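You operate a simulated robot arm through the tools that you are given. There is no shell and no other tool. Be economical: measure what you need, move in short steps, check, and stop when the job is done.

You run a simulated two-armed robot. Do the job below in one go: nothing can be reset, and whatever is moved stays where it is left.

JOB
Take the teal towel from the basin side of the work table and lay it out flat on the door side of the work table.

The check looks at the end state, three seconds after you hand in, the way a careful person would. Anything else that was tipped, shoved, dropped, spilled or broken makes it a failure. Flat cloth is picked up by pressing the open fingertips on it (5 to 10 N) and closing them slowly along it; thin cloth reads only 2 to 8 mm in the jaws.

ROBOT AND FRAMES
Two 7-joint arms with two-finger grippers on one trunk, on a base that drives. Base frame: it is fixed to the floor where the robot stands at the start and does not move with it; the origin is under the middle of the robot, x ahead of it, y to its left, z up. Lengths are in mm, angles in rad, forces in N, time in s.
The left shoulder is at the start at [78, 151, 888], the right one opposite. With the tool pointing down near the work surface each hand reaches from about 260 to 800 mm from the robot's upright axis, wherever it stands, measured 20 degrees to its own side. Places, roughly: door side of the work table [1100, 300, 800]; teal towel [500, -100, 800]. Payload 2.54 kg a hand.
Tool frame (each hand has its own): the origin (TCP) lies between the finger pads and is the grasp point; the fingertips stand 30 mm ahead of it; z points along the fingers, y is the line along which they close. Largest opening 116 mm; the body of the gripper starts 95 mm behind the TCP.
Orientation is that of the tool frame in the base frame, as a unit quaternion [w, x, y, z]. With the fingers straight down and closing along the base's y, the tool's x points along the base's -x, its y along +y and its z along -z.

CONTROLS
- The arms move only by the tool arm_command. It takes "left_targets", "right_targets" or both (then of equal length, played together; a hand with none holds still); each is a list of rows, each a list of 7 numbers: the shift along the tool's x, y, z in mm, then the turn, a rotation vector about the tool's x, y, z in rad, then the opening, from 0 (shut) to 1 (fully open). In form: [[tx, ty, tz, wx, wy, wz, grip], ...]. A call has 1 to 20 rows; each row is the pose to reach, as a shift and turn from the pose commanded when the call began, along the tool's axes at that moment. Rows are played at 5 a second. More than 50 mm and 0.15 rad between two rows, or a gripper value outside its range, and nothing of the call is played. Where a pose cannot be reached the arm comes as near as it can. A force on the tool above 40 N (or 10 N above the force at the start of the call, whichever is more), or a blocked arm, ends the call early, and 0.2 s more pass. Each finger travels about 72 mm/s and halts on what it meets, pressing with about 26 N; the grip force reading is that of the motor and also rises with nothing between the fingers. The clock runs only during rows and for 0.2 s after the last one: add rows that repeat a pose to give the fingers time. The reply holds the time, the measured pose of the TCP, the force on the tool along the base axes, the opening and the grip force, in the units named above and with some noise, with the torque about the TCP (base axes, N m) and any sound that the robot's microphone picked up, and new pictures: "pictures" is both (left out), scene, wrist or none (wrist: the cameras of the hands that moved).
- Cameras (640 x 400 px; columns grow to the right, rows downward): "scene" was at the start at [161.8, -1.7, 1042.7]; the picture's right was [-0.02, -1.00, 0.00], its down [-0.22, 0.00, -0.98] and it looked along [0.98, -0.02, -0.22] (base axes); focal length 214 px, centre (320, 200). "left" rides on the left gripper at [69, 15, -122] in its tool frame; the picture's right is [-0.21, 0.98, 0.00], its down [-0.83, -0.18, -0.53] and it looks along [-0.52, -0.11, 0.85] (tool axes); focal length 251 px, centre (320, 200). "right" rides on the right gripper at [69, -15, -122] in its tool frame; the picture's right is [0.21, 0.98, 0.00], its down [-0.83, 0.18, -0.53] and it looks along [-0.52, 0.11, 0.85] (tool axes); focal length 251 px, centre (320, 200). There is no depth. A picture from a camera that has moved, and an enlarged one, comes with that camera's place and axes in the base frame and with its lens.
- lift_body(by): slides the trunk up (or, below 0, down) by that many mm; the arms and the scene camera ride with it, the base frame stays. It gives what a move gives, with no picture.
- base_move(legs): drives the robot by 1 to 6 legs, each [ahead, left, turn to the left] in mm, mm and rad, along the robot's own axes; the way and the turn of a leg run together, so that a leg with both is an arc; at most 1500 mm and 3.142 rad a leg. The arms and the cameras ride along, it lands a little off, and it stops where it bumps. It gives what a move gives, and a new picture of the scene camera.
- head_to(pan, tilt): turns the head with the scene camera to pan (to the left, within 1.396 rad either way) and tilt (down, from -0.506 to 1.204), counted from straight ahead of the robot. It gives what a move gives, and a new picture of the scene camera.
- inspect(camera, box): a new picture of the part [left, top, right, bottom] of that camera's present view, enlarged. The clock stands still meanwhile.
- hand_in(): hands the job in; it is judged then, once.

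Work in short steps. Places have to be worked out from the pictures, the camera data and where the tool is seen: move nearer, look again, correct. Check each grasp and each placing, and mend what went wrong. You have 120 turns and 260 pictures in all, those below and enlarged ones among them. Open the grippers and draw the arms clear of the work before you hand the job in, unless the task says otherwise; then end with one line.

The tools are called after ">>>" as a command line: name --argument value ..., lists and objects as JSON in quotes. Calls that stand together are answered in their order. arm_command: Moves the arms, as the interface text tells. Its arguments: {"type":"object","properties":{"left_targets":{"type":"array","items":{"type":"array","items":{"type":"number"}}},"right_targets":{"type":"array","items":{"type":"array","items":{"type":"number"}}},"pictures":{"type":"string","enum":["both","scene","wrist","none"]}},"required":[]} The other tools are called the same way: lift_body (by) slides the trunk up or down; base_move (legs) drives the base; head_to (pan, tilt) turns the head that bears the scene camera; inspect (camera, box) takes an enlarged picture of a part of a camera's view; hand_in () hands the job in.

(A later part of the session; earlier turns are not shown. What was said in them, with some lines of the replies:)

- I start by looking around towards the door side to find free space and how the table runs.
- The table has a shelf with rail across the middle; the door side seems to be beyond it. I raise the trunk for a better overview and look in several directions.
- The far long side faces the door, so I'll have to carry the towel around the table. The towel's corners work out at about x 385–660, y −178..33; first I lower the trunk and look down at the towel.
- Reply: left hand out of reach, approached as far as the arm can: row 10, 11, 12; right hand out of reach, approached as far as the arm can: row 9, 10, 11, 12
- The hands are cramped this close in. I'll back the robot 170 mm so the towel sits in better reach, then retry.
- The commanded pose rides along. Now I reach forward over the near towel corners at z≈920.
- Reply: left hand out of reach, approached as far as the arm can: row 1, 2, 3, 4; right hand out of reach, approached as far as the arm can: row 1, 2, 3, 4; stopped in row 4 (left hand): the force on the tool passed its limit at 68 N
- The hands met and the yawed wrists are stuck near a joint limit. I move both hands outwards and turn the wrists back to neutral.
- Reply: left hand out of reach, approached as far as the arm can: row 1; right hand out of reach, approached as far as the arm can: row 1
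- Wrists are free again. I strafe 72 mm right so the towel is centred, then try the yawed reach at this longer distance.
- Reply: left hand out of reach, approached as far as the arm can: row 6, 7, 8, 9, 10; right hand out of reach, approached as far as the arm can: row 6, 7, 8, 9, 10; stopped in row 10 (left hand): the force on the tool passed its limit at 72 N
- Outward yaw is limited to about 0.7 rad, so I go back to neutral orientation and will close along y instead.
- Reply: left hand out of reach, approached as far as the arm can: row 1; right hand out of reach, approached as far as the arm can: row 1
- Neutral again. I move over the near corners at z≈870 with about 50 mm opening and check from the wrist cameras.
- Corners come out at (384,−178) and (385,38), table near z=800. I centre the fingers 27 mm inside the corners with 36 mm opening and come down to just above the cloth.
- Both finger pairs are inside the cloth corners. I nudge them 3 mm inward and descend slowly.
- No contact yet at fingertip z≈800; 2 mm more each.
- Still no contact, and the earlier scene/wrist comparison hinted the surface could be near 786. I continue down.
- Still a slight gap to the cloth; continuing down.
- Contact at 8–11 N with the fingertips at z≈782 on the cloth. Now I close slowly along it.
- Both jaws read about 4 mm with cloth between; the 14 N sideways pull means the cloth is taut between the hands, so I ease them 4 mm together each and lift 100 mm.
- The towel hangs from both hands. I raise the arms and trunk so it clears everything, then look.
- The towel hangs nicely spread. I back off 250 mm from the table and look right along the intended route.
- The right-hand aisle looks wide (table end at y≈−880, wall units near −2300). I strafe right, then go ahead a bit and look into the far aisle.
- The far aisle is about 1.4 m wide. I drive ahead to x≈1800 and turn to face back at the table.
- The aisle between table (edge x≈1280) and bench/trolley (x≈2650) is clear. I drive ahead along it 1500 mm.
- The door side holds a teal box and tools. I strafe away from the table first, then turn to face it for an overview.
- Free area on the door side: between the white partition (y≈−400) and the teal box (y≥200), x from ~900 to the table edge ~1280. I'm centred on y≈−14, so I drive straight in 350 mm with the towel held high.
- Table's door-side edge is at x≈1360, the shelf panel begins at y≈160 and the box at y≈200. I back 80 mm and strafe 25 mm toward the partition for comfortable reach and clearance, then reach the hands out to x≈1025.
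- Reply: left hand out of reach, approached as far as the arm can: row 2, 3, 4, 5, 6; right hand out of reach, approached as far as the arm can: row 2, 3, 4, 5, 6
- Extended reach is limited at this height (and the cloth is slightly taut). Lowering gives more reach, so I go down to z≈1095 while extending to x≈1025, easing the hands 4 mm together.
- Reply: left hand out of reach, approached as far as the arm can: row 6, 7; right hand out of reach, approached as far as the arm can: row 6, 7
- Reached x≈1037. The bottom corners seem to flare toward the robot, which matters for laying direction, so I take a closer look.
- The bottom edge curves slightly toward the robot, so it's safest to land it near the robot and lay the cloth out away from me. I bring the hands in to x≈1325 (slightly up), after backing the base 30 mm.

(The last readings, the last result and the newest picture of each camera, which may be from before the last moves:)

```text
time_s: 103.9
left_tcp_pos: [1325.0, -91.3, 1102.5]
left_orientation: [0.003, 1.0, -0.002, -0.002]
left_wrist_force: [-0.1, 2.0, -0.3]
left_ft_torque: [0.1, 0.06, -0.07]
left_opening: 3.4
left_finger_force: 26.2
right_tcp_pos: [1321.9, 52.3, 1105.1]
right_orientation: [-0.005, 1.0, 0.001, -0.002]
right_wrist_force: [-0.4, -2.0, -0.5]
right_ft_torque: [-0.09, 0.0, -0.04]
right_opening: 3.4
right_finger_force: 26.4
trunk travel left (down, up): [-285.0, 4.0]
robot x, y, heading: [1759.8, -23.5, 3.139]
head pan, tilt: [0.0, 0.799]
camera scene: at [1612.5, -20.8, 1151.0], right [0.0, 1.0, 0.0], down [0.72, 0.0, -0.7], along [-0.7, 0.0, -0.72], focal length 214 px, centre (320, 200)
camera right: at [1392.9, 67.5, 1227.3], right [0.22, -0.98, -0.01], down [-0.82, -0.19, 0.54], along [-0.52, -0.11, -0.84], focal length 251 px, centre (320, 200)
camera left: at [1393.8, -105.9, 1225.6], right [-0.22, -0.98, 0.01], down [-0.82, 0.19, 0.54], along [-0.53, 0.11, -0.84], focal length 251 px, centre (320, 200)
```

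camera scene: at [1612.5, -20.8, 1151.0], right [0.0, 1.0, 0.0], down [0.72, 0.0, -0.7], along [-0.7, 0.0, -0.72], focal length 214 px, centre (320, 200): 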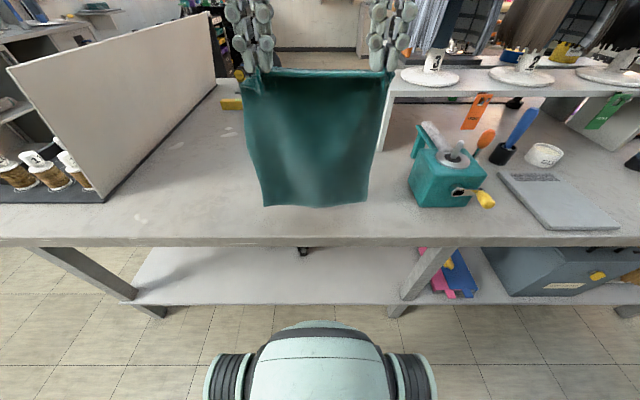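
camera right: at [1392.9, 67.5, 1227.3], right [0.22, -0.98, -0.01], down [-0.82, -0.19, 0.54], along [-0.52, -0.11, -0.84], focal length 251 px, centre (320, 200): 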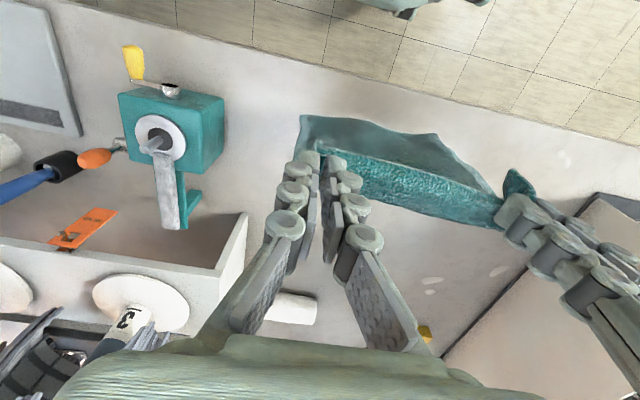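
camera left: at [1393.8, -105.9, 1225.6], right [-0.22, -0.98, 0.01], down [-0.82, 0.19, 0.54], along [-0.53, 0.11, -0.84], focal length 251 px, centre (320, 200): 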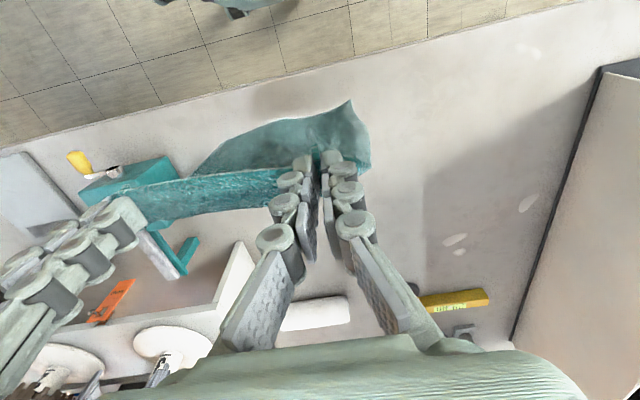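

The towel's lower edge hangs at x≈1305, about 60 mm inside the table edge. I lower until it touches and start laying away from the robot.

>>> arm_command --left_targets '[[0, -1, 15, 0, 0, 0, 0], [0, -1, 30, 0, 0, 0, 0], [-12, -1, 40, 0, 0, 0, 0], [-24, -1, 52, 0, 0, 0, 0], [-38, -1, 65, 0, 0, 0, 0], [-52, -1, 78, 0, 0, 0, 0], [-66, -1, 91, 0, 0, 0, 0], [-80, -1, 104, 0, 0, 0, 0], [-80, -1, 104, 0, 0, 0, 0]]' --right_targets '[[0, 1, 15, 0, 0, 0, 0], [0, 1, 32, 0, 0, 0, 0], [-12, 1, 42, 0, 0, 0, 0], [-24, 1, 54, 0, 0, 0, 0], [-38, 1, 67, 0, 0, 0, 0], [-52, 1, 80, 0, 0, 0, 0], [-66, 1, 93, 0, 0, 0, 0], [-80, 1, 106, 0, 0, 0, 0], [-80, 1, 106, 0, 0, 0, 0]]'

```text
time_s: 105.9
left_tcp_pos: [1245.8, -90.7, 997.9]
left_orientation: [0.004, 1.0, -0.002, -0.002]
left_wrist_force: [-0.6, 2.3, 0.2]
left_ft_torque: [0.05, 0.01, -0.06]
left_opening: 3.5
left_finger_force: 25.9
right_tcp_pos: [1243.7, 52.7, 998.4]
right_orientation: [-0.005, 1.0, 0.002, -0.002]
right_wrist_force: [1.0, -1.6, 0.3]
right_ft_torque: [-0.04, 0.02, -0.01]
right_opening: 3.1
right_finger_force: 25.3
trunk travel left (down, up): [-285.0, 4.0]
robot x, y, heading: [1760.9, -22.7, 3.14]
head pan, tilt: [0.0, 0.799]
camera scene: at [1612.7, -20.8, 1151.1], right [0.0, 1.0, 0.0], down [0.72, 0.0, -0.7], along [-0.7, 0.0, -0.72], focal length 214 px, centre (320, 200)
camera right: at [1312.4, 67.5, 1121.0], right [0.22, -0.98, -0.01], down [-0.82, -0.19, 0.54], along [-0.52, -0.11, -0.84], focal length 251 px, centre (320, 200)
camera left: at [1313.7, -104.6, 1121.2], right [-0.22, -0.98, 0.01], down [-0.82, 0.19, 0.54], along [-0.53, 0.11, -0.84], focal length 251 px, centre (320, 200)
```

scene: 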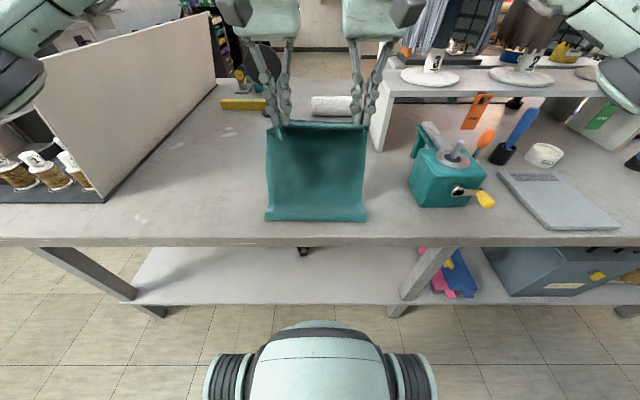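
right: 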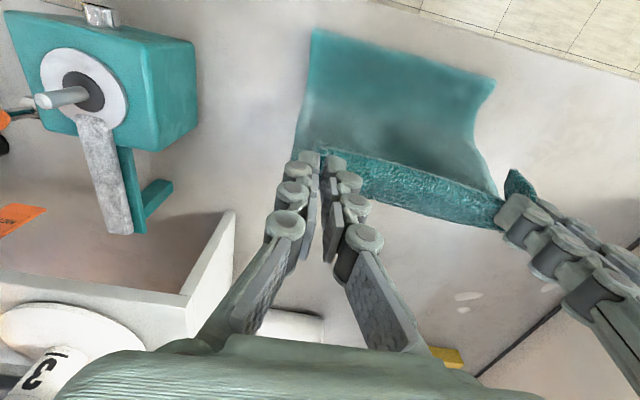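
left: 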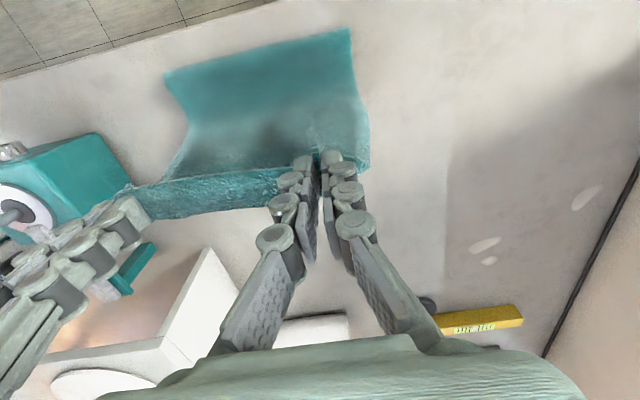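

The lower edge lies flat at x≈1318. I continue laying out toward x≈1045 and down to z≈822.

>>> arm_command --left_targets '[[-20, 0, 18, 0, 0, 0, 0], [-42, 0, 36, 0, 0, 0, 0], [-64, 0, 54, 0, 0, 0, 0], [-86, 0, 72, 0, 0, 0, 0], [-108, 0, 92, 0, 0, 0, 0], [-130, 0, 112, 0, 0, 0, 0], [-152, 0, 132, 0, 0, 0, 0], [-174, 0, 152, 0, 0, 0, 0], [-188, 0, 166, 0, 0, 0, 0], [-195, 0, 174, 0, 0, 0, 0], [-195, 0, 174, 0, 0, 0, 0]]' --right_targets '[[-20, 0, 18, 0, 0, 0, 0], [-42, 0, 36, 0, 0, 0, 0], [-64, 0, 54, 0, 0, 0, 0], [-86, 0, 72, 0, 0, 0, 0], [-108, 0, 92, 0, 0, 0, 0], [-130, 0, 112, 0, 0, 0, 0], [-152, 0, 132, 0, 0, 0, 0], [-174, 0, 152, 0, 0, 0, 0], [-188, 0, 166, 0, 0, 0, 0], [-195, 0, 174, 0, 0, 0, 0], [-195, 0, 174, 0, 0, 0, 0]]'

```text
time_s: 108.3
left_tcp_pos: [1047.0, -90.8, 828.5]
left_orientation: [0.002, 1.0, -0.003, -0.004]
left_wrist_force: [0.6, 3.9, -1.2]
left_ft_torque: [0.17, -0.03, -0.01]
left_opening: 3.6
left_finger_force: 26.2
right_tcp_pos: [1047.5, 54.7, 826.4]
right_orientation: [-0.005, 1.0, 0.003, -0.002]
right_wrist_force: [-0.6, -2.9, 0.3]
right_ft_torque: [-0.09, -0.03, -0.04]
right_opening: 2.8
right_finger_force: 26.2
trunk travel left (down, up): [-285.0, 4.0]
robot x, y, heading: [1761.4, -23.0, 3.139]
head pan, tilt: [0.0, 0.799]
camera scene: at [1612.6, -20.8, 1151.0], right [0.0, 1.0, 0.0], down [0.72, 0.0, -0.7], along [-0.7, 0.0, -0.72], focal length 214 px, centre (320, 200)
camera right: at [1117.8, 68.7, 948.9], right [0.22, -0.98, -0.01], down [-0.82, -0.19, 0.54], along [-0.53, -0.11, -0.84], focal length 251 px, centre (320, 200)
camera left: at [1116.3, -106.0, 950.2], right [-0.22, -0.98, 0.01], down [-0.82, 0.19, 0.54], along [-0.53, 0.11, -0.84], focal length 251 px, centre (320, 200)
```

scene: 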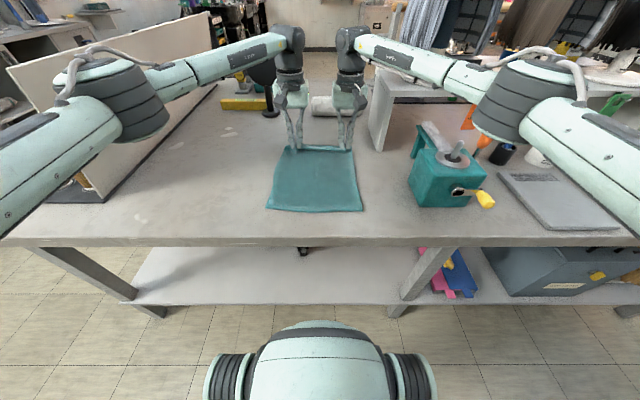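
right: 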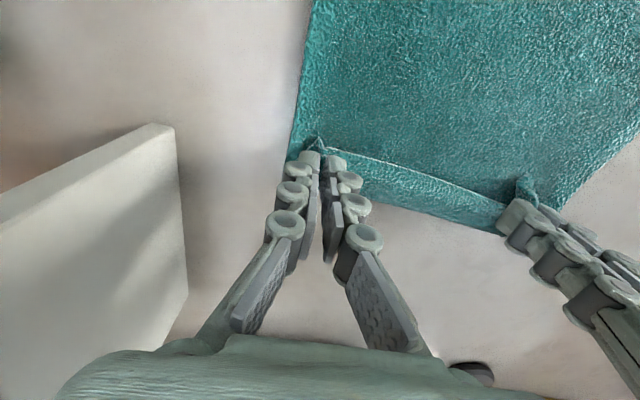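
left: 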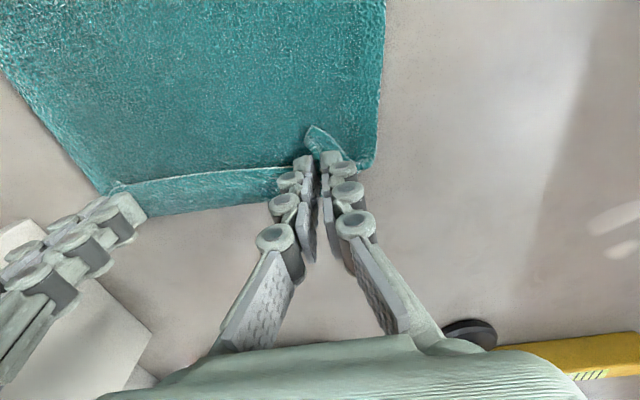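

The grip holds the hem on the robot side of the fingers, so laid this way the hem strip is folded over. I'll lift again and lay it the other way: far edge down first, then draw the hands toward the robot. First I reverse the path to lift.

>>> arm_command --left_targets '[[20, 0, -20, 0, 0, 0, 0], [50, 0, -48, 0, 0, 0, 0], [80, 0, -76, 0, 0, 0, 0], [110, 0, -104, 0, 0, 0, 0], [140, 0, -132, 0, 0, 0, 0], [170, 0, -160, 0, 0, 0, 0], [200, 0, -190, 0, 0, 0, 0], [225, 0, -220, 0, 0, 0, 0], [240, 0, -250, 0, 0, 0, 0], [250, 0, -280, 0, 0, 0, 0], [250, 0, -310, 0, 0, 0, 0], [250, 0, -310, 0, 0, 0, 0]]' --right_targets '[[20, 0, -20, 0, 0, 0, 0], [50, 0, -48, 0, 0, 0, 0], [80, 0, -76, 0, 0, 0, 0], [110, 0, -104, 0, 0, 0, 0], [140, 0, -132, 0, 0, 0, 0], [170, 0, -160, 0, 0, 0, 0], [200, 0, -190, 0, 0, 0, 0], [225, 0, -220, 0, 0, 0, 0], [240, 0, -250, 0, 0, 0, 0], [250, 0, -280, 0, 0, 0, 0], [250, 0, -312, 0, 0, 0, 0], [250, 0, -312, 0, 0, 0, 0]]' --pictures "none"

>>> base_move --legs '[[80, 50, 0]]'

```text
time_s: 110.9
left_tcp_pos: [1299.1, -90.8, 1137.2]
left_orientation: [0.003, 1.0, -0.003, -0.002]
left_wrist_force: [0.0, 0.7, 0.3]
left_ft_torque: [0.04, -0.01, -0.03]
left_opening: 3.6
left_finger_force: 25.5
right_tcp_pos: [1298.0, 50.8, 1136.1]
right_orientation: [-0.005, 1.0, 0.001, -0.001]
right_wrist_force: [1.0, -0.2, -0.2]
right_ft_torque: [-0.01, 0.02, 0.0]
right_opening: 2.9
right_finger_force: 25.7
trunk travel left (down, up): [-285.0, 4.0]
robot x, y, heading: [1762.5, -20.1, 3.142]
head pan, tilt: [0.0, 0.799]
```

```text
time_s: 112.0
left_tcp_pos: [1221.2, -140.4, 1135.7]
left_orientation: [0.002, 1.0, -0.002, -0.003]
left_wrist_force: [-0.7, 0.0, -0.5]
left_ft_torque: [0.06, -0.05, -0.07]
left_opening: 3.4
left_finger_force: 25.9
right_tcp_pos: [1220.0, 1.4, 1135.7]
right_orientation: [-0.005, 1.0, 0.002, -0.001]
right_wrist_force: [0.1, -1.1, -1.0]
right_ft_torque: [-0.05, -0.07, 0.0]
right_opening: 3.2
right_finger_force: 26.1
trunk travel left (down, up): [-285.0, 4.0]
robot x, y, heading: [1686.3, -69.1, 3.142]
head pan, tilt: [0.0, 0.799]
camera scene: at [1534.4, -70.4, 1150.9], right [0.0, 1.0, 0.0], down [0.72, 0.0, -0.7], along [-0.7, 0.0, -0.72], focal length 214 px, centre (320, 200)
```

scene: 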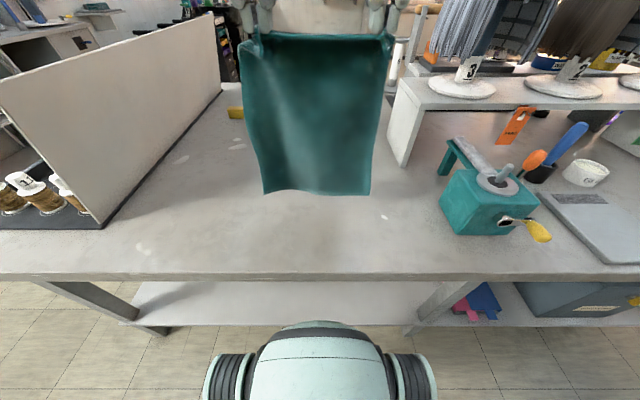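

Now I extend the hands to x≈1000 at z≈1097 and let the cloth settle.

>>> arm_command --left_targets '[[-20, 0, 5, 0, 0, 0, 0], [-50, 0, 10, 0, 0, 0, 0], [-80, 0, 15, 0, 0, 0, 0], [-110, 0, 20, 0, 0, 0, 0], [-140, 0, 25, 0, 0, 0, 0], [-170, 0, 30, 0, 0, 0, 0], [-195, 0, 35, 0, 0, 0, 0], [-212, 0, 38, 0, 0, 0, 0], [-218, 0, 40, 0, 0, 0, 0], [-218, 0, 40, 0, 0, 0, 0], [-218, 0, 40, 0, 0, 0, 0], [-218, 0, 40, 0, 0, 0, 0], [-218, 0, 40, 0, 0, 0, 0]]' --right_targets '[[-20, 0, 5, 0, 0, 0, 0], [-50, 0, 10, 0, 0, 0, 0], [-80, 0, 15, 0, 0, 0, 0], [-110, 0, 20, 0, 0, 0, 0], [-140, 0, 25, 0, 0, 0, 0], [-170, 0, 30, 0, 0, 0, 0], [-195, 0, 35, 0, 0, 0, 0], [-212, 0, 38, 0, 0, 0, 0], [-218, 0, 40, 0, 0, 0, 0], [-218, 0, 40, 0, 0, 0, 0], [-218, 0, 40, 0, 0, 0, 0], [-218, 0, 40, 0, 0, 0, 0], [-218, 0, 40, 0, 0, 0, 0]]'

```text
time_s: 114.8
left_tcp_pos: [1002.3, -139.5, 1098.8]
left_orientation: [0.004, 1.0, -0.002, -0.003]
left_wrist_force: [-0.4, -0.1, -0.1]
left_ft_torque: [0.06, 0.03, -0.06]
left_opening: 3.7
left_finger_force: 26.4
right_tcp_pos: [1002.0, 1.1, 1097.2]
right_orientation: [-0.005, 1.0, 0.002, -0.002]
right_wrist_force: [0.3, -0.2, 1.0]
right_ft_torque: [0.0, 0.03, 0.0]
right_opening: 3.0
right_finger_force: 26.2
trunk travel left (down, up): [-285.0, 4.0]
robot x, y, heading: [1683.8, -72.2, 3.137]
head pan, tilt: [0.0, 0.799]
camera scene: at [1535.0, -70.1, 1151.0], right [0.0, 1.0, 0.0], down [0.72, 0.0, -0.7], along [-0.7, 0.0, -0.72], focal length 214 px, centre (320, 200)
camera right: at [1072.6, 16.2, 1219.6], right [0.22, -0.98, -0.01], down [-0.82, -0.19, 0.54], along [-0.52, -0.11, -0.84], focal length 251 px, centre (320, 200)
camera left: at [1072.4, -154.5, 1219.8], right [-0.22, -0.98, 0.01], down [-0.82, 0.19, 0.54], along [-0.53, 0.11, -0.84], focal length 251 px, centre (320, 200)
```

scene: 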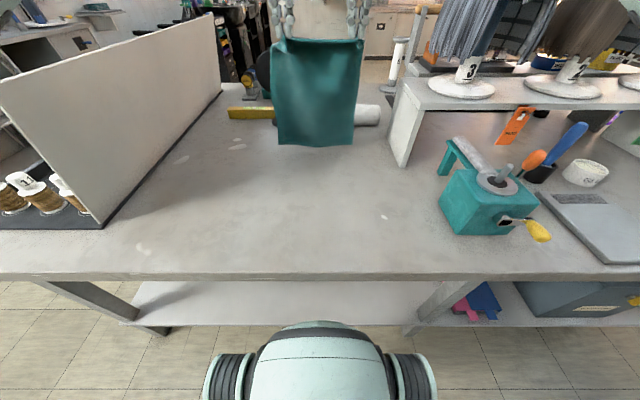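
right: 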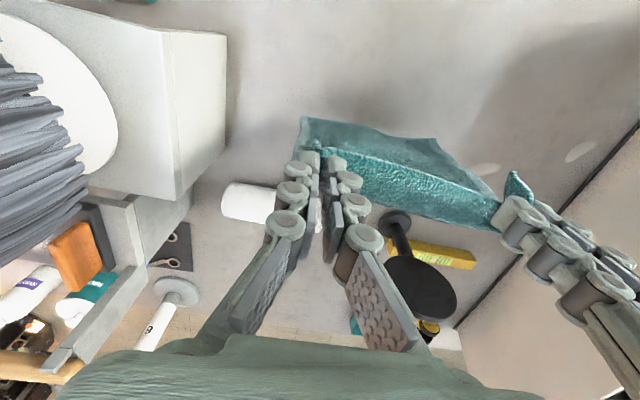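
left: 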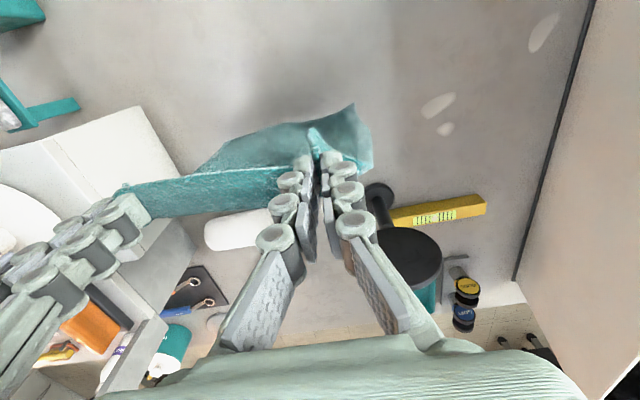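

Settled with only a slight flare. I lower to contact while starting to draw toward the robot, so friction trails the bottom edge out behind.

>>> arm_command --left_targets '[[0, 0, 14, 0, 0, 0, 0], [6, 0, 22, 0, 0, 0, 0], [18, 0, 26, 0, 0, 0, 0], [32, 0, 32, 0, 0, 0, 0], [46, 0, 42, 0, 0, 0, 0], [60, 0, 54, 0, 0, 0, 0], [76, 0, 68, 0, 0, 0, 0], [92, 0, 82, 0, 0, 0, 0], [92, 0, 82, 0, 0, 0, 0]]' --right_targets '[[0, 0, 14, 0, 0, 0, 0], [6, 0, 22, 0, 0, 0, 0], [18, 0, 26, 0, 0, 0, 0], [32, 0, 32, 0, 0, 0, 0], [46, 0, 42, 0, 0, 0, 0], [60, 0, 54, 0, 0, 0, 0], [76, 0, 68, 0, 0, 0, 0], [92, 0, 82, 0, 0, 0, 0], [92, 0, 82, 0, 0, 0, 0]]'

>>> inspect --camera "scene" --box '[220, 20, 420, 220]'

```text
time_s: 116.8
left_tcp_pos: [1093.6, -140.7, 1015.3]
left_orientation: [0.003, 1.0, -0.002, -0.003]
left_wrist_force: [0.7, 1.2, -0.1]
left_ft_torque: [0.04, 0.03, -0.06]
left_opening: 3.6
left_finger_force: 25.8
right_tcp_pos: [1095.4, 1.2, 1015.1]
right_orientation: [-0.005, 1.0, 0.002, -0.002]
right_wrist_force: [0.1, -0.7, 0.3]
right_ft_torque: [-0.05, 0.0, 0.0]
right_opening: 3.1
right_finger_force: 25.8
trunk travel left (down, up): [-285.0, 4.0]
robot x, y, heading: [1682.9, -71.5, 3.142]
head pan, tilt: [0.0, 0.799]
camera scene: at [1535.0, -70.1, 1151.0], right [0.0, 1.0, 0.0], down [0.72, 0.0, -0.7], along [-0.7, 0.0, -0.72], focal length 214 px, centre (320, 200)
camera right: at [1163.9, 16.7, 1137.4], right [0.22, -0.98, -0.01], down [-0.82, -0.19, 0.54], along [-0.52, -0.11, -0.84], focal length 251 px, centre (320, 200)
camera left: at [1163.7, -154.9, 1137.1], right [-0.22, -0.98, 0.01], down [-0.82, 0.19, 0.54], along [-0.53, 0.11, -0.84], focal length 251 px, centre (320, 200)
```

scene: 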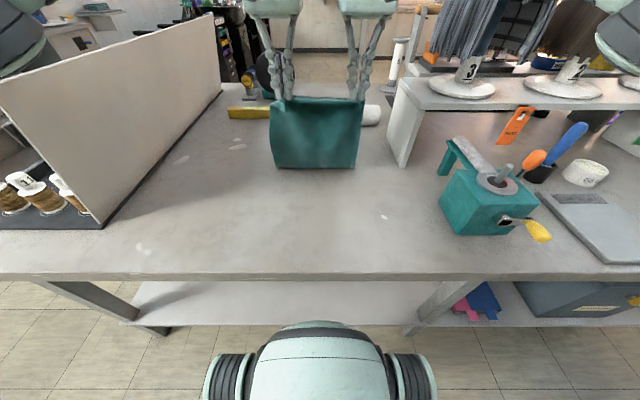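
right: 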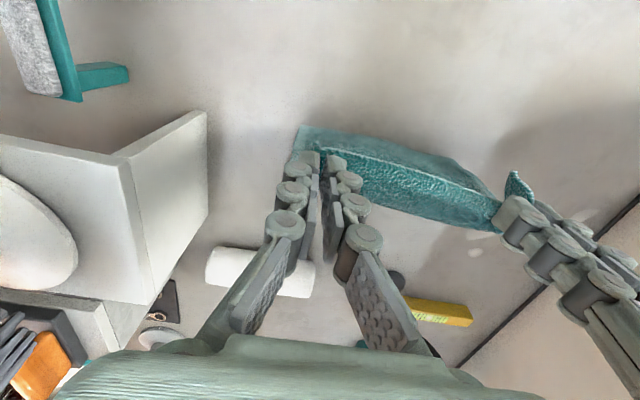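
left: 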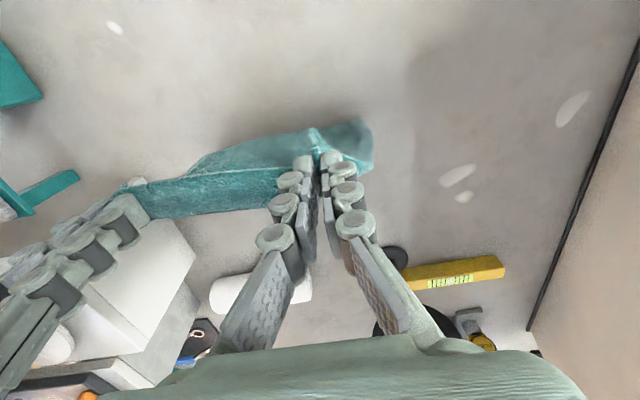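

```text
2.00 times, centred on (320, 120) of scene
camera zoom: at [1535.0, -70.1, 1151.0], right [0.0, 1.0, 0.0], down [0.72, 0.0, -0.7], along [-0.7, 0.0, -0.72], focal length 429 px, centre (320, 360)
```

zoom: 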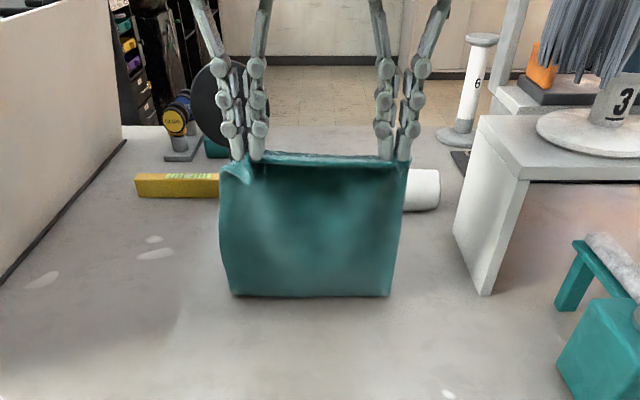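

The visible lower line is the bend at x≈1052, with the far part trailing out behind, as wanted. I continue down and toward the robot.

>>> arm_command --left_targets '[[20, 0, 20, 0, 0, 0, 0], [40, 0, 40, 0, 0, 0, 0], [60, 0, 60, 0, 0, 0, 0], [80, 0, 80, 0, 0, 0, 0], [100, 0, 100, 0, 0, 0, 0], [120, 0, 120, 0, 0, 0, 0], [140, 0, 140, 0, 0, 0, 0], [158, 0, 158, 0, 0, 0, 0], [172, 0, 172, 0, 0, 0, 0], [172, 0, 172, 0, 0, 0, 0]]' --right_targets '[[20, 0, 20, 0, 0, 0, 0], [40, 0, 40, 0, 0, 0, 0], [60, 0, 60, 0, 0, 0, 0], [80, 0, 80, 0, 0, 0, 0], [100, 0, 100, 0, 0, 0, 0], [120, 0, 120, 0, 0, 0, 0], [140, 0, 140, 0, 0, 0, 0], [158, 0, 158, 0, 0, 0, 0], [172, 0, 172, 0, 0, 0, 0], [172, 0, 172, 0, 0, 0, 0]]'

```text
time_s: 119.0
left_tcp_pos: [1266.1, -141.4, 841.2]
left_orientation: [0.004, 1.0, -0.001, -0.004]
left_wrist_force: [-0.1, 2.4, 0.2]
left_ft_torque: [0.12, 0.03, -0.04]
left_opening: 3.3
left_finger_force: 26.0
right_tcp_pos: [1266.5, 3.5, 839.8]
right_orientation: [-0.005, 1.0, 0.003, -0.003]
right_wrist_force: [0.3, -2.6, 0.2]
right_ft_torque: [-0.13, -0.01, -0.01]
right_opening: 3.0
right_finger_force: 26.0
trunk travel left (down, up): [-285.0, 4.0]
robot x, y, heading: [1685.6, -69.8, 3.144]
head pan, tilt: [0.0, 0.799]
camera scene: at [1535.0, -70.1, 1151.0], right [0.0, 1.0, 0.0], down [0.72, 0.0, -0.7], along [-0.7, 0.0, -0.72], focal length 214 px, centre (320, 200)
camera right: at [1335.4, 17.6, 963.2], right [0.22, -0.98, -0.01], down [-0.82, -0.19, 0.54], along [-0.52, -0.11, -0.84], focal length 251 px, centre (320, 200)
camera left: at [1335.1, -156.3, 963.3], right [-0.22, -0.98, 0.01], down [-0.82, 0.19, 0.54], along [-0.53, 0.11, -0.84], focal length 251 px, centre (320, 200)
```

scene: 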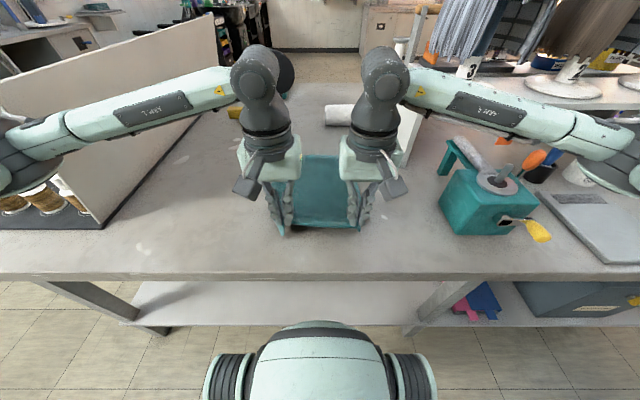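
right: 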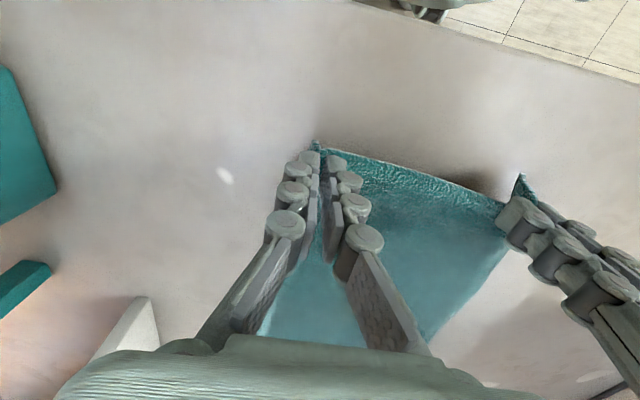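
left: 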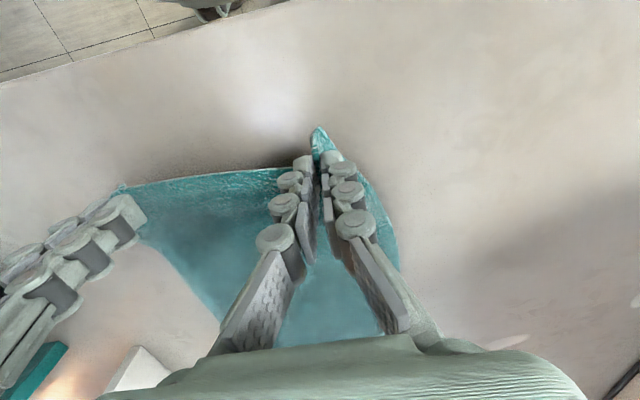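

Nearly down, and the hem is now on the proper side. I go on 12 mm toward me and down to fingertips just above the table.

>>> arm_command --left_targets '[[6, 1, 8, 0, 0, 0, 0], [10, 1, 16, 0, 0, 0, 0], [14, 1, 24, 0, 0, 0, 0], [18, 1, 25, 0, 0, 0, 0], [18, 1, 25, 0, 0, 0, 0]]' --right_targets '[[6, -1, 8, 0, 0, 0, 0], [10, -1, 16, 0, 0, 0, 0], [14, -1, 23, 0, 0, 0, 0], [18, -1, 24, 0, 0, 0, 0], [18, -1, 24, 0, 0, 0, 0]]'

```text
time_s: 120.2
left_tcp_pos: [1284.4, -143.1, 818.0]
left_orientation: [0.002, 1.0, -0.002, -0.005]
left_wrist_force: [0.4, 6.7, 0.7]
left_ft_torque: [0.26, 0.01, -0.05]
left_opening: 3.7
left_finger_force: 26.1
right_tcp_pos: [1283.8, 4.6, 816.5]
right_orientation: [-0.005, 1.0, 0.002, -0.003]
right_wrist_force: [0.2, -7.3, -0.7]
right_ft_torque: [-0.25, -0.02, 0.01]
right_opening: 3.2
right_finger_force: 26.3
trunk travel left (down, up): [-285.0, 4.0]
robot x, y, heading: [1680.4, -65.2, 3.139]
head pan, tilt: [0.0, 0.799]
camera scene: at [1535.0, -70.1, 1151.0], right [0.0, 1.0, 0.0], down [0.72, 0.0, -0.7], along [-0.7, 0.0, -0.72], focal length 214 px, centre (320, 200)
camera right: at [1353.2, 19.9, 940.0], right [0.22, -0.98, -0.01], down [-0.82, -0.19, 0.54], along [-0.52, -0.11, -0.84], focal length 251 px, centre (320, 200)
camera left: at [1353.0, -157.8, 939.3], right [-0.22, -0.98, 0.01], down [-0.82, 0.19, 0.54], along [-0.53, 0.11, -0.84], focal length 251 px, centre (320, 200)
```

scene: 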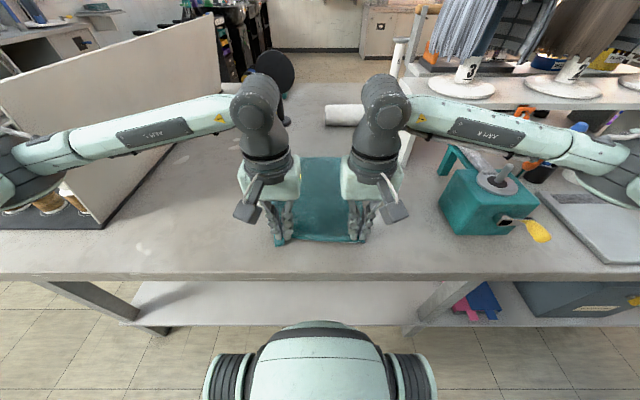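
right: 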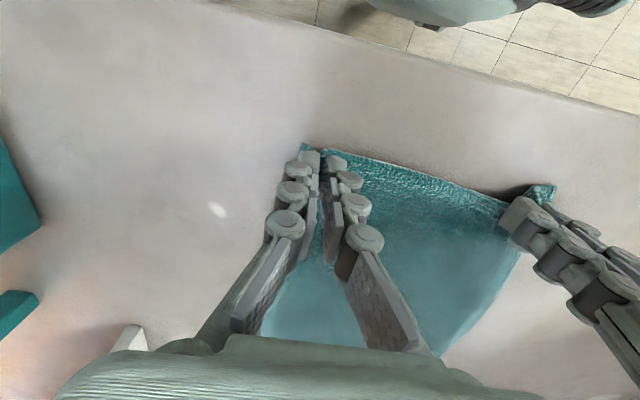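
left: 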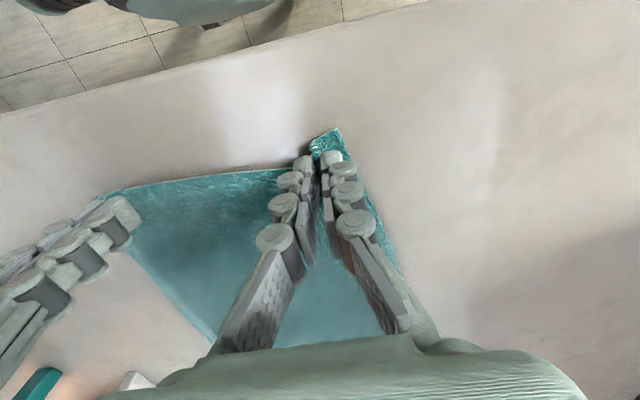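

Hem corners look right. I lower 3 mm more with a small pull, then open gently to 40 mm so the pinched ridge relaxes.

>>> arm_command --left_targets '[[3, 0, 2, 0, 0, 0, 0], [6, 0, 4, 0, 0, 0, 0], [6, 0, 4, 0, 0, 0, 0], [6, 0, 4, 0, 0, 0, 0.08], [6, 0, 4, 0, 0, 0, 0.16], [6, 0, 4, 0, 0, 0, 0.24], [6, 0, 4, 0, 0, 0, 0.32], [6, 0, 4, 0, 0, 0, 0.36], [6, 0, 4, 0, 0, 0, 0.36]]' --right_targets '[[3, 0, 2, 0, 0, 0, 0], [6, 0, 3, 0, 0, 0, 0], [6, 0, 3, 0, 0, 0, 0], [6, 0, 3, 0, 0, 0, 0.08], [6, 0, 3, 0, 0, 0, 0.16], [6, 0, 3, 0, 0, 0, 0.24], [6, 0, 3, 0, 0, 0, 0.32], [6, 0, 3, 0, 0, 0, 0.36], [6, 0, 3, 0, 0, 0, 0.36]]' --pictures "wrist"

```text
time_s: 122.2
left_tcp_pos: [1289.0, -142.9, 814.5]
left_orientation: [0.004, 1.0, -0.003, -0.003]
left_wrist_force: [-0.7, 0.4, 1.7]
left_ft_torque: [0.0, 0.05, 0.01]
left_opening: 41.8
left_finger_force: 0.1
right_tcp_pos: [1289.5, 6.5, 814.9]
right_orientation: [-0.005, 1.0, 0.003, -0.003]
right_wrist_force: [0.3, -0.2, 0.5]
right_ft_torque: [-0.02, 0.0, -0.02]
right_opening: 41.9
right_finger_force: 0.0
trunk travel left (down, up): [-285.0, 4.0]
robot x, y, heading: [1686.3, -68.4, 3.142]
head pan, tilt: [0.0, 0.799]
camera right: at [1359.5, 21.3, 937.7], right [0.22, -0.98, -0.01], down [-0.82, -0.19, 0.54], along [-0.52, -0.11, -0.84], focal length 251 px, centre (320, 200)
camera left: at [1358.8, -157.9, 934.9], right [-0.22, -0.98, 0.01], down [-0.82, 0.19, 0.54], along [-0.53, 0.11, -0.84], focal length 251 px, centre (320, 200)
```

right: 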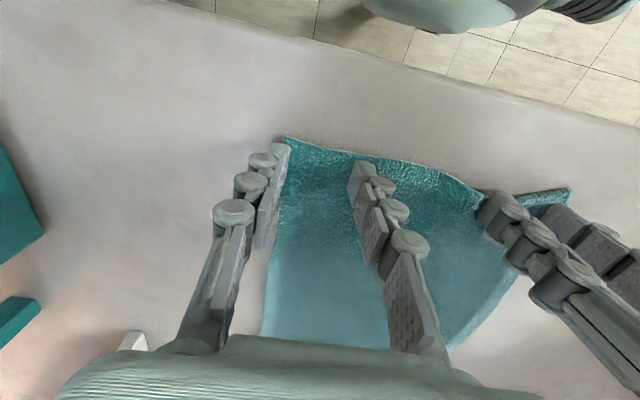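
left: 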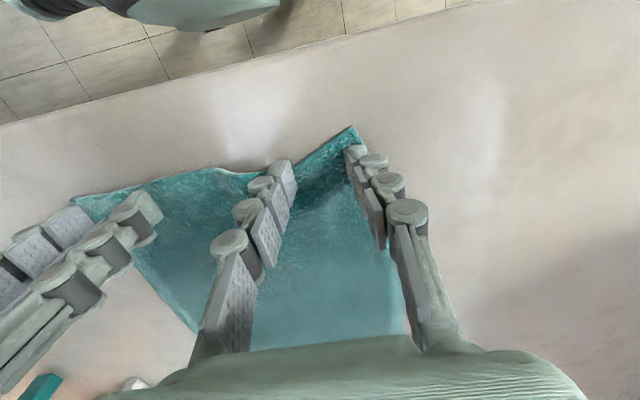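

Released. I raise both hands straight up and view the result.

>>> arm_command --left_targets '[[0, 0, -10, 0, 0, 0, 0.36], [0, 0, -40, 0, 0, 0, 0.36], [0, 0, -80, 0, 0, 0, 0.36], [0, 0, -120, 0, 0, 0, 0.36], [0, 20, -160, 0, 0, 0, 0.36], [0, 60, -200, 0, 0, 0, 0.36], [0, 100, -220, 0, 0, 0, 0.36]]' --right_targets '[[0, 0, -10, 0, 0, 0, 0.36], [0, 0, -40, 0, 0, 0, 0.36], [0, 0, -80, 0, 0, 0, 0.36], [0, 0, -120, 0, 0, 0, 0.36], [0, -20, -160, 0, 0, 0, 0.36], [0, -60, -200, 0, 0, 0, 0.36], [0, -100, -220, 0, 0, 0, 0.36]]'

>>> inspect --camera "scene" --box '[240, 130, 400, 270]'

```text
refused: row 6 steps farther than a row can; nothing moved
```

```text
2.86 times, centred on (320, 200) of scene
camera zoom: at [1535.1, -70.0, 1151.0], right [0.0, 1.0, 0.0], down [0.72, 0.0, -0.7], along [-0.7, 0.0, -0.72], focal length 613 px, centre (320, 200)
```

zoom: 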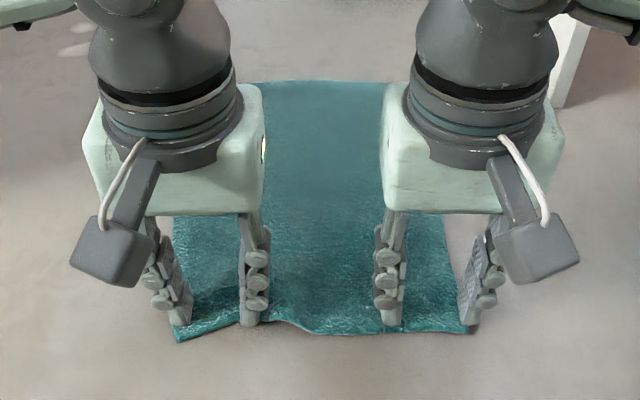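

The step was too long; I resend it with shorter rows.

>>> arm_command --left_targets '[[0, 0, -10, 0, 0, 0, 0.36], [0, 0, -40, 0, 0, 0, 0.36], [0, 0, -80, 0, 0, 0, 0.36], [0, 0, -120, 0, 0, 0, 0.36], [0, 20, -150, 0, 0, 0, 0.36], [0, 50, -180, 0, 0, 0, 0.36], [0, 80, -200, 0, 0, 0, 0.36], [0, 120, -220, 0, 0, 0, 0.36]]' --right_targets '[[0, 0, -10, 0, 0, 0, 0.36], [0, 0, -40, 0, 0, 0, 0.36], [0, 0, -80, 0, 0, 0, 0.36], [0, 0, -120, 0, 0, 0, 0.36], [0, -20, -150, 0, 0, 0, 0.36], [0, -50, -180, 0, 0, 0, 0.36], [0, -80, -200, 0, 0, 0, 0.36], [0, -120, -220, 0, 0, 0, 0.36]]'

>>> inspect --camera "scene" --box '[240, 130, 400, 270]'

```text
time_s: 124.0
left_tcp_pos: [1290.7, -260.5, 1036.2]
left_orientation: [0.003, 1.0, -0.002, -0.003]
left_wrist_force: [0.0, -0.3, -0.1]
left_ft_torque: [0.02, -0.01, 0.02]
left_opening: 41.6
left_finger_force: 0.1
right_tcp_pos: [1294.0, 123.1, 1036.0]
right_orientation: [-0.005, 1.0, 0.003, -0.003]
right_wrist_force: [-0.6, 0.4, 0.3]
right_ft_torque: [-0.03, 0.02, 0.01]
right_opening: 42.1
right_finger_force: 0.1
trunk travel left (down, up): [-285.0, 4.0]
robot x, y, heading: [1683.6, -66.0, 3.142]
head pan, tilt: [0.0, 0.799]
camera scene: at [1536.0, -70.0, 1151.2], right [0.0, 1.0, 0.0], down [0.72, 0.0, -0.7], along [-0.7, 0.0, -0.72], focal length 214 px, centre (320, 200)
camera right: at [1362.9, 138.7, 1158.8], right [0.22, -0.98, -0.01], down [-0.82, -0.19, 0.54], along [-0.53, -0.11, -0.84], focal length 251 px, centre (320, 200)
camera left: at [1360.4, -275.1, 1156.8], right [-0.22, -0.98, 0.01], down [-0.82, 0.19, 0.54], along [-0.53, 0.11, -0.84], focal length 251 px, centre (320, 200)
```

scene: 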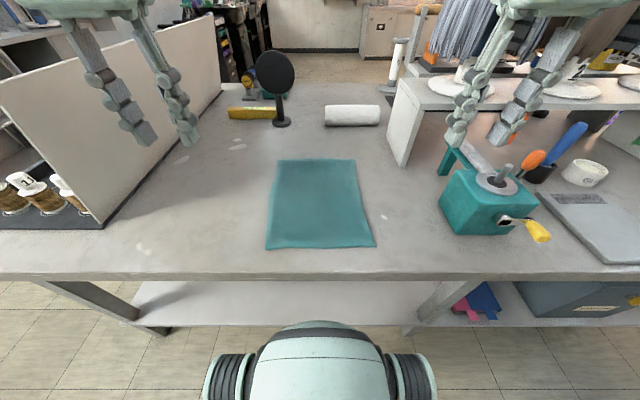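
right: 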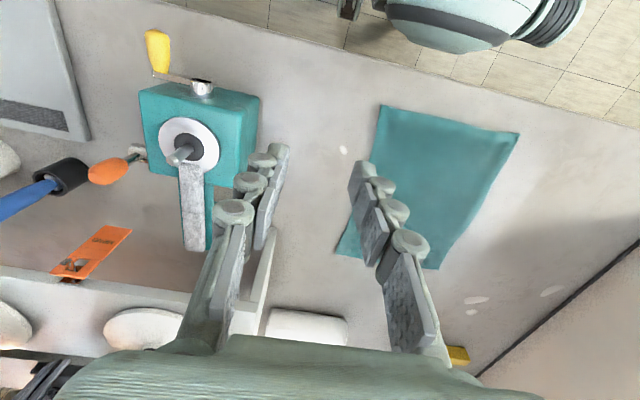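
left: 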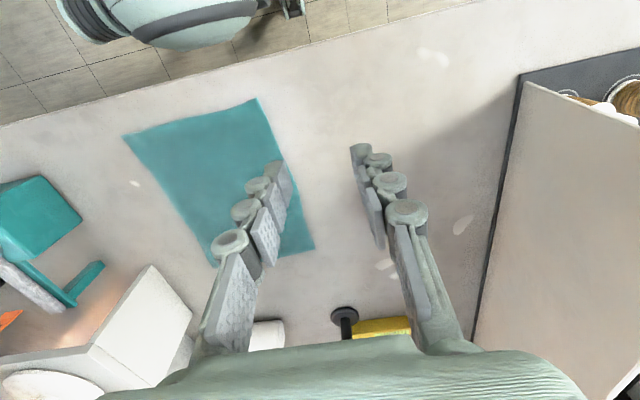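

```text
2.86 times, centred on (320, 200) of scene
camera zoom: at [1536.0, -70.0, 1151.2], right [0.0, 1.0, 0.0], down [0.72, 0.0, -0.7], along [-0.7, 0.0, -0.72], focal length 613 px, centre (320, 200)
```

zoom: 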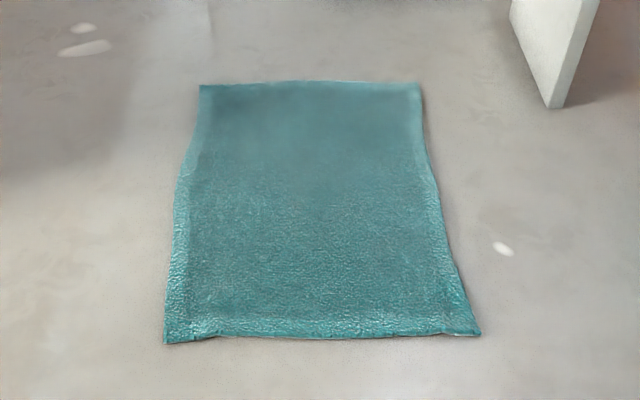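

The towel is flat and at full size (x≈1008–1309), nothing else moved. I back the robot off to draw the arms clear and take a final look.

>>> base_move --legs '[[-280, 0, 0]]'

>>> inspect --camera "scene" --box '[160, 60, 480, 260]'

```text
time_s: 126.0
left_tcp_pos: [1578.5, -260.6, 1034.5]
left_orientation: [0.004, 1.0, 0.0, -0.004]
left_wrist_force: [0.2, -0.2, 0.8]
left_ft_torque: [-0.01, 0.03, 0.01]
left_opening: 41.7
left_finger_force: 0.1
right_tcp_pos: [1579.7, 122.9, 1035.2]
right_orientation: [-0.006, 1.0, 0.004, -0.003]
right_wrist_force: [-0.2, 0.7, 0.7]
right_ft_torque: [0.02, -0.01, 0.03]
right_opening: 41.9
right_finger_force: 0.1
trunk travel left (down, up): [-285.0, 4.0]
robot x, y, heading: [1971.6, -68.0, -3.137]
head pan, tilt: [0.0, 0.799]
camera scene: at [1822.8, -70.2, 1151.1], right [0.0, 1.0, 0.0], down [0.72, 0.0, -0.7], along [-0.7, 0.0, -0.72], focal length 214 px, centre (320, 200)
```

scene: 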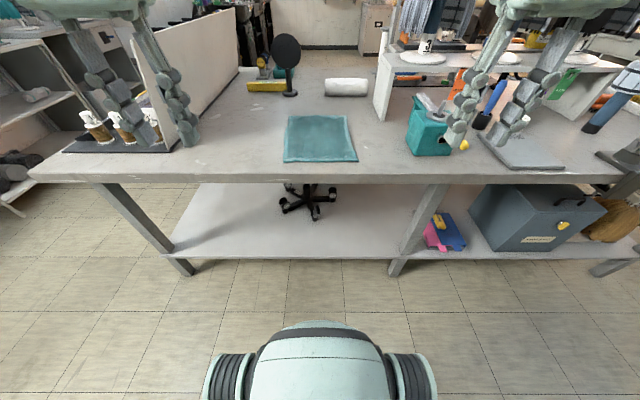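

```text
2.00 times, centred on (320, 160) of scene
camera zoom: at [1822.8, -70.2, 1151.1], right [0.0, 1.0, 0.0], down [0.72, 0.0, -0.7], along [-0.7, 0.0, -0.72], focal length 429 px, centre (320, 280)
```

zoom: 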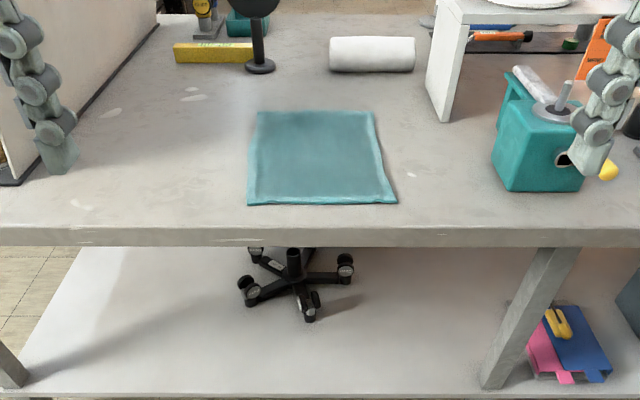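

The towel lies flat on the door side, the grippers are open and clear of the table, and the other items stand where they were, so I hand in.

>>> hand_in

```text
The job is handed in.
```

The teal towel is laid out flat on the door side of the work table, and I saw no sign that anything else had moved.
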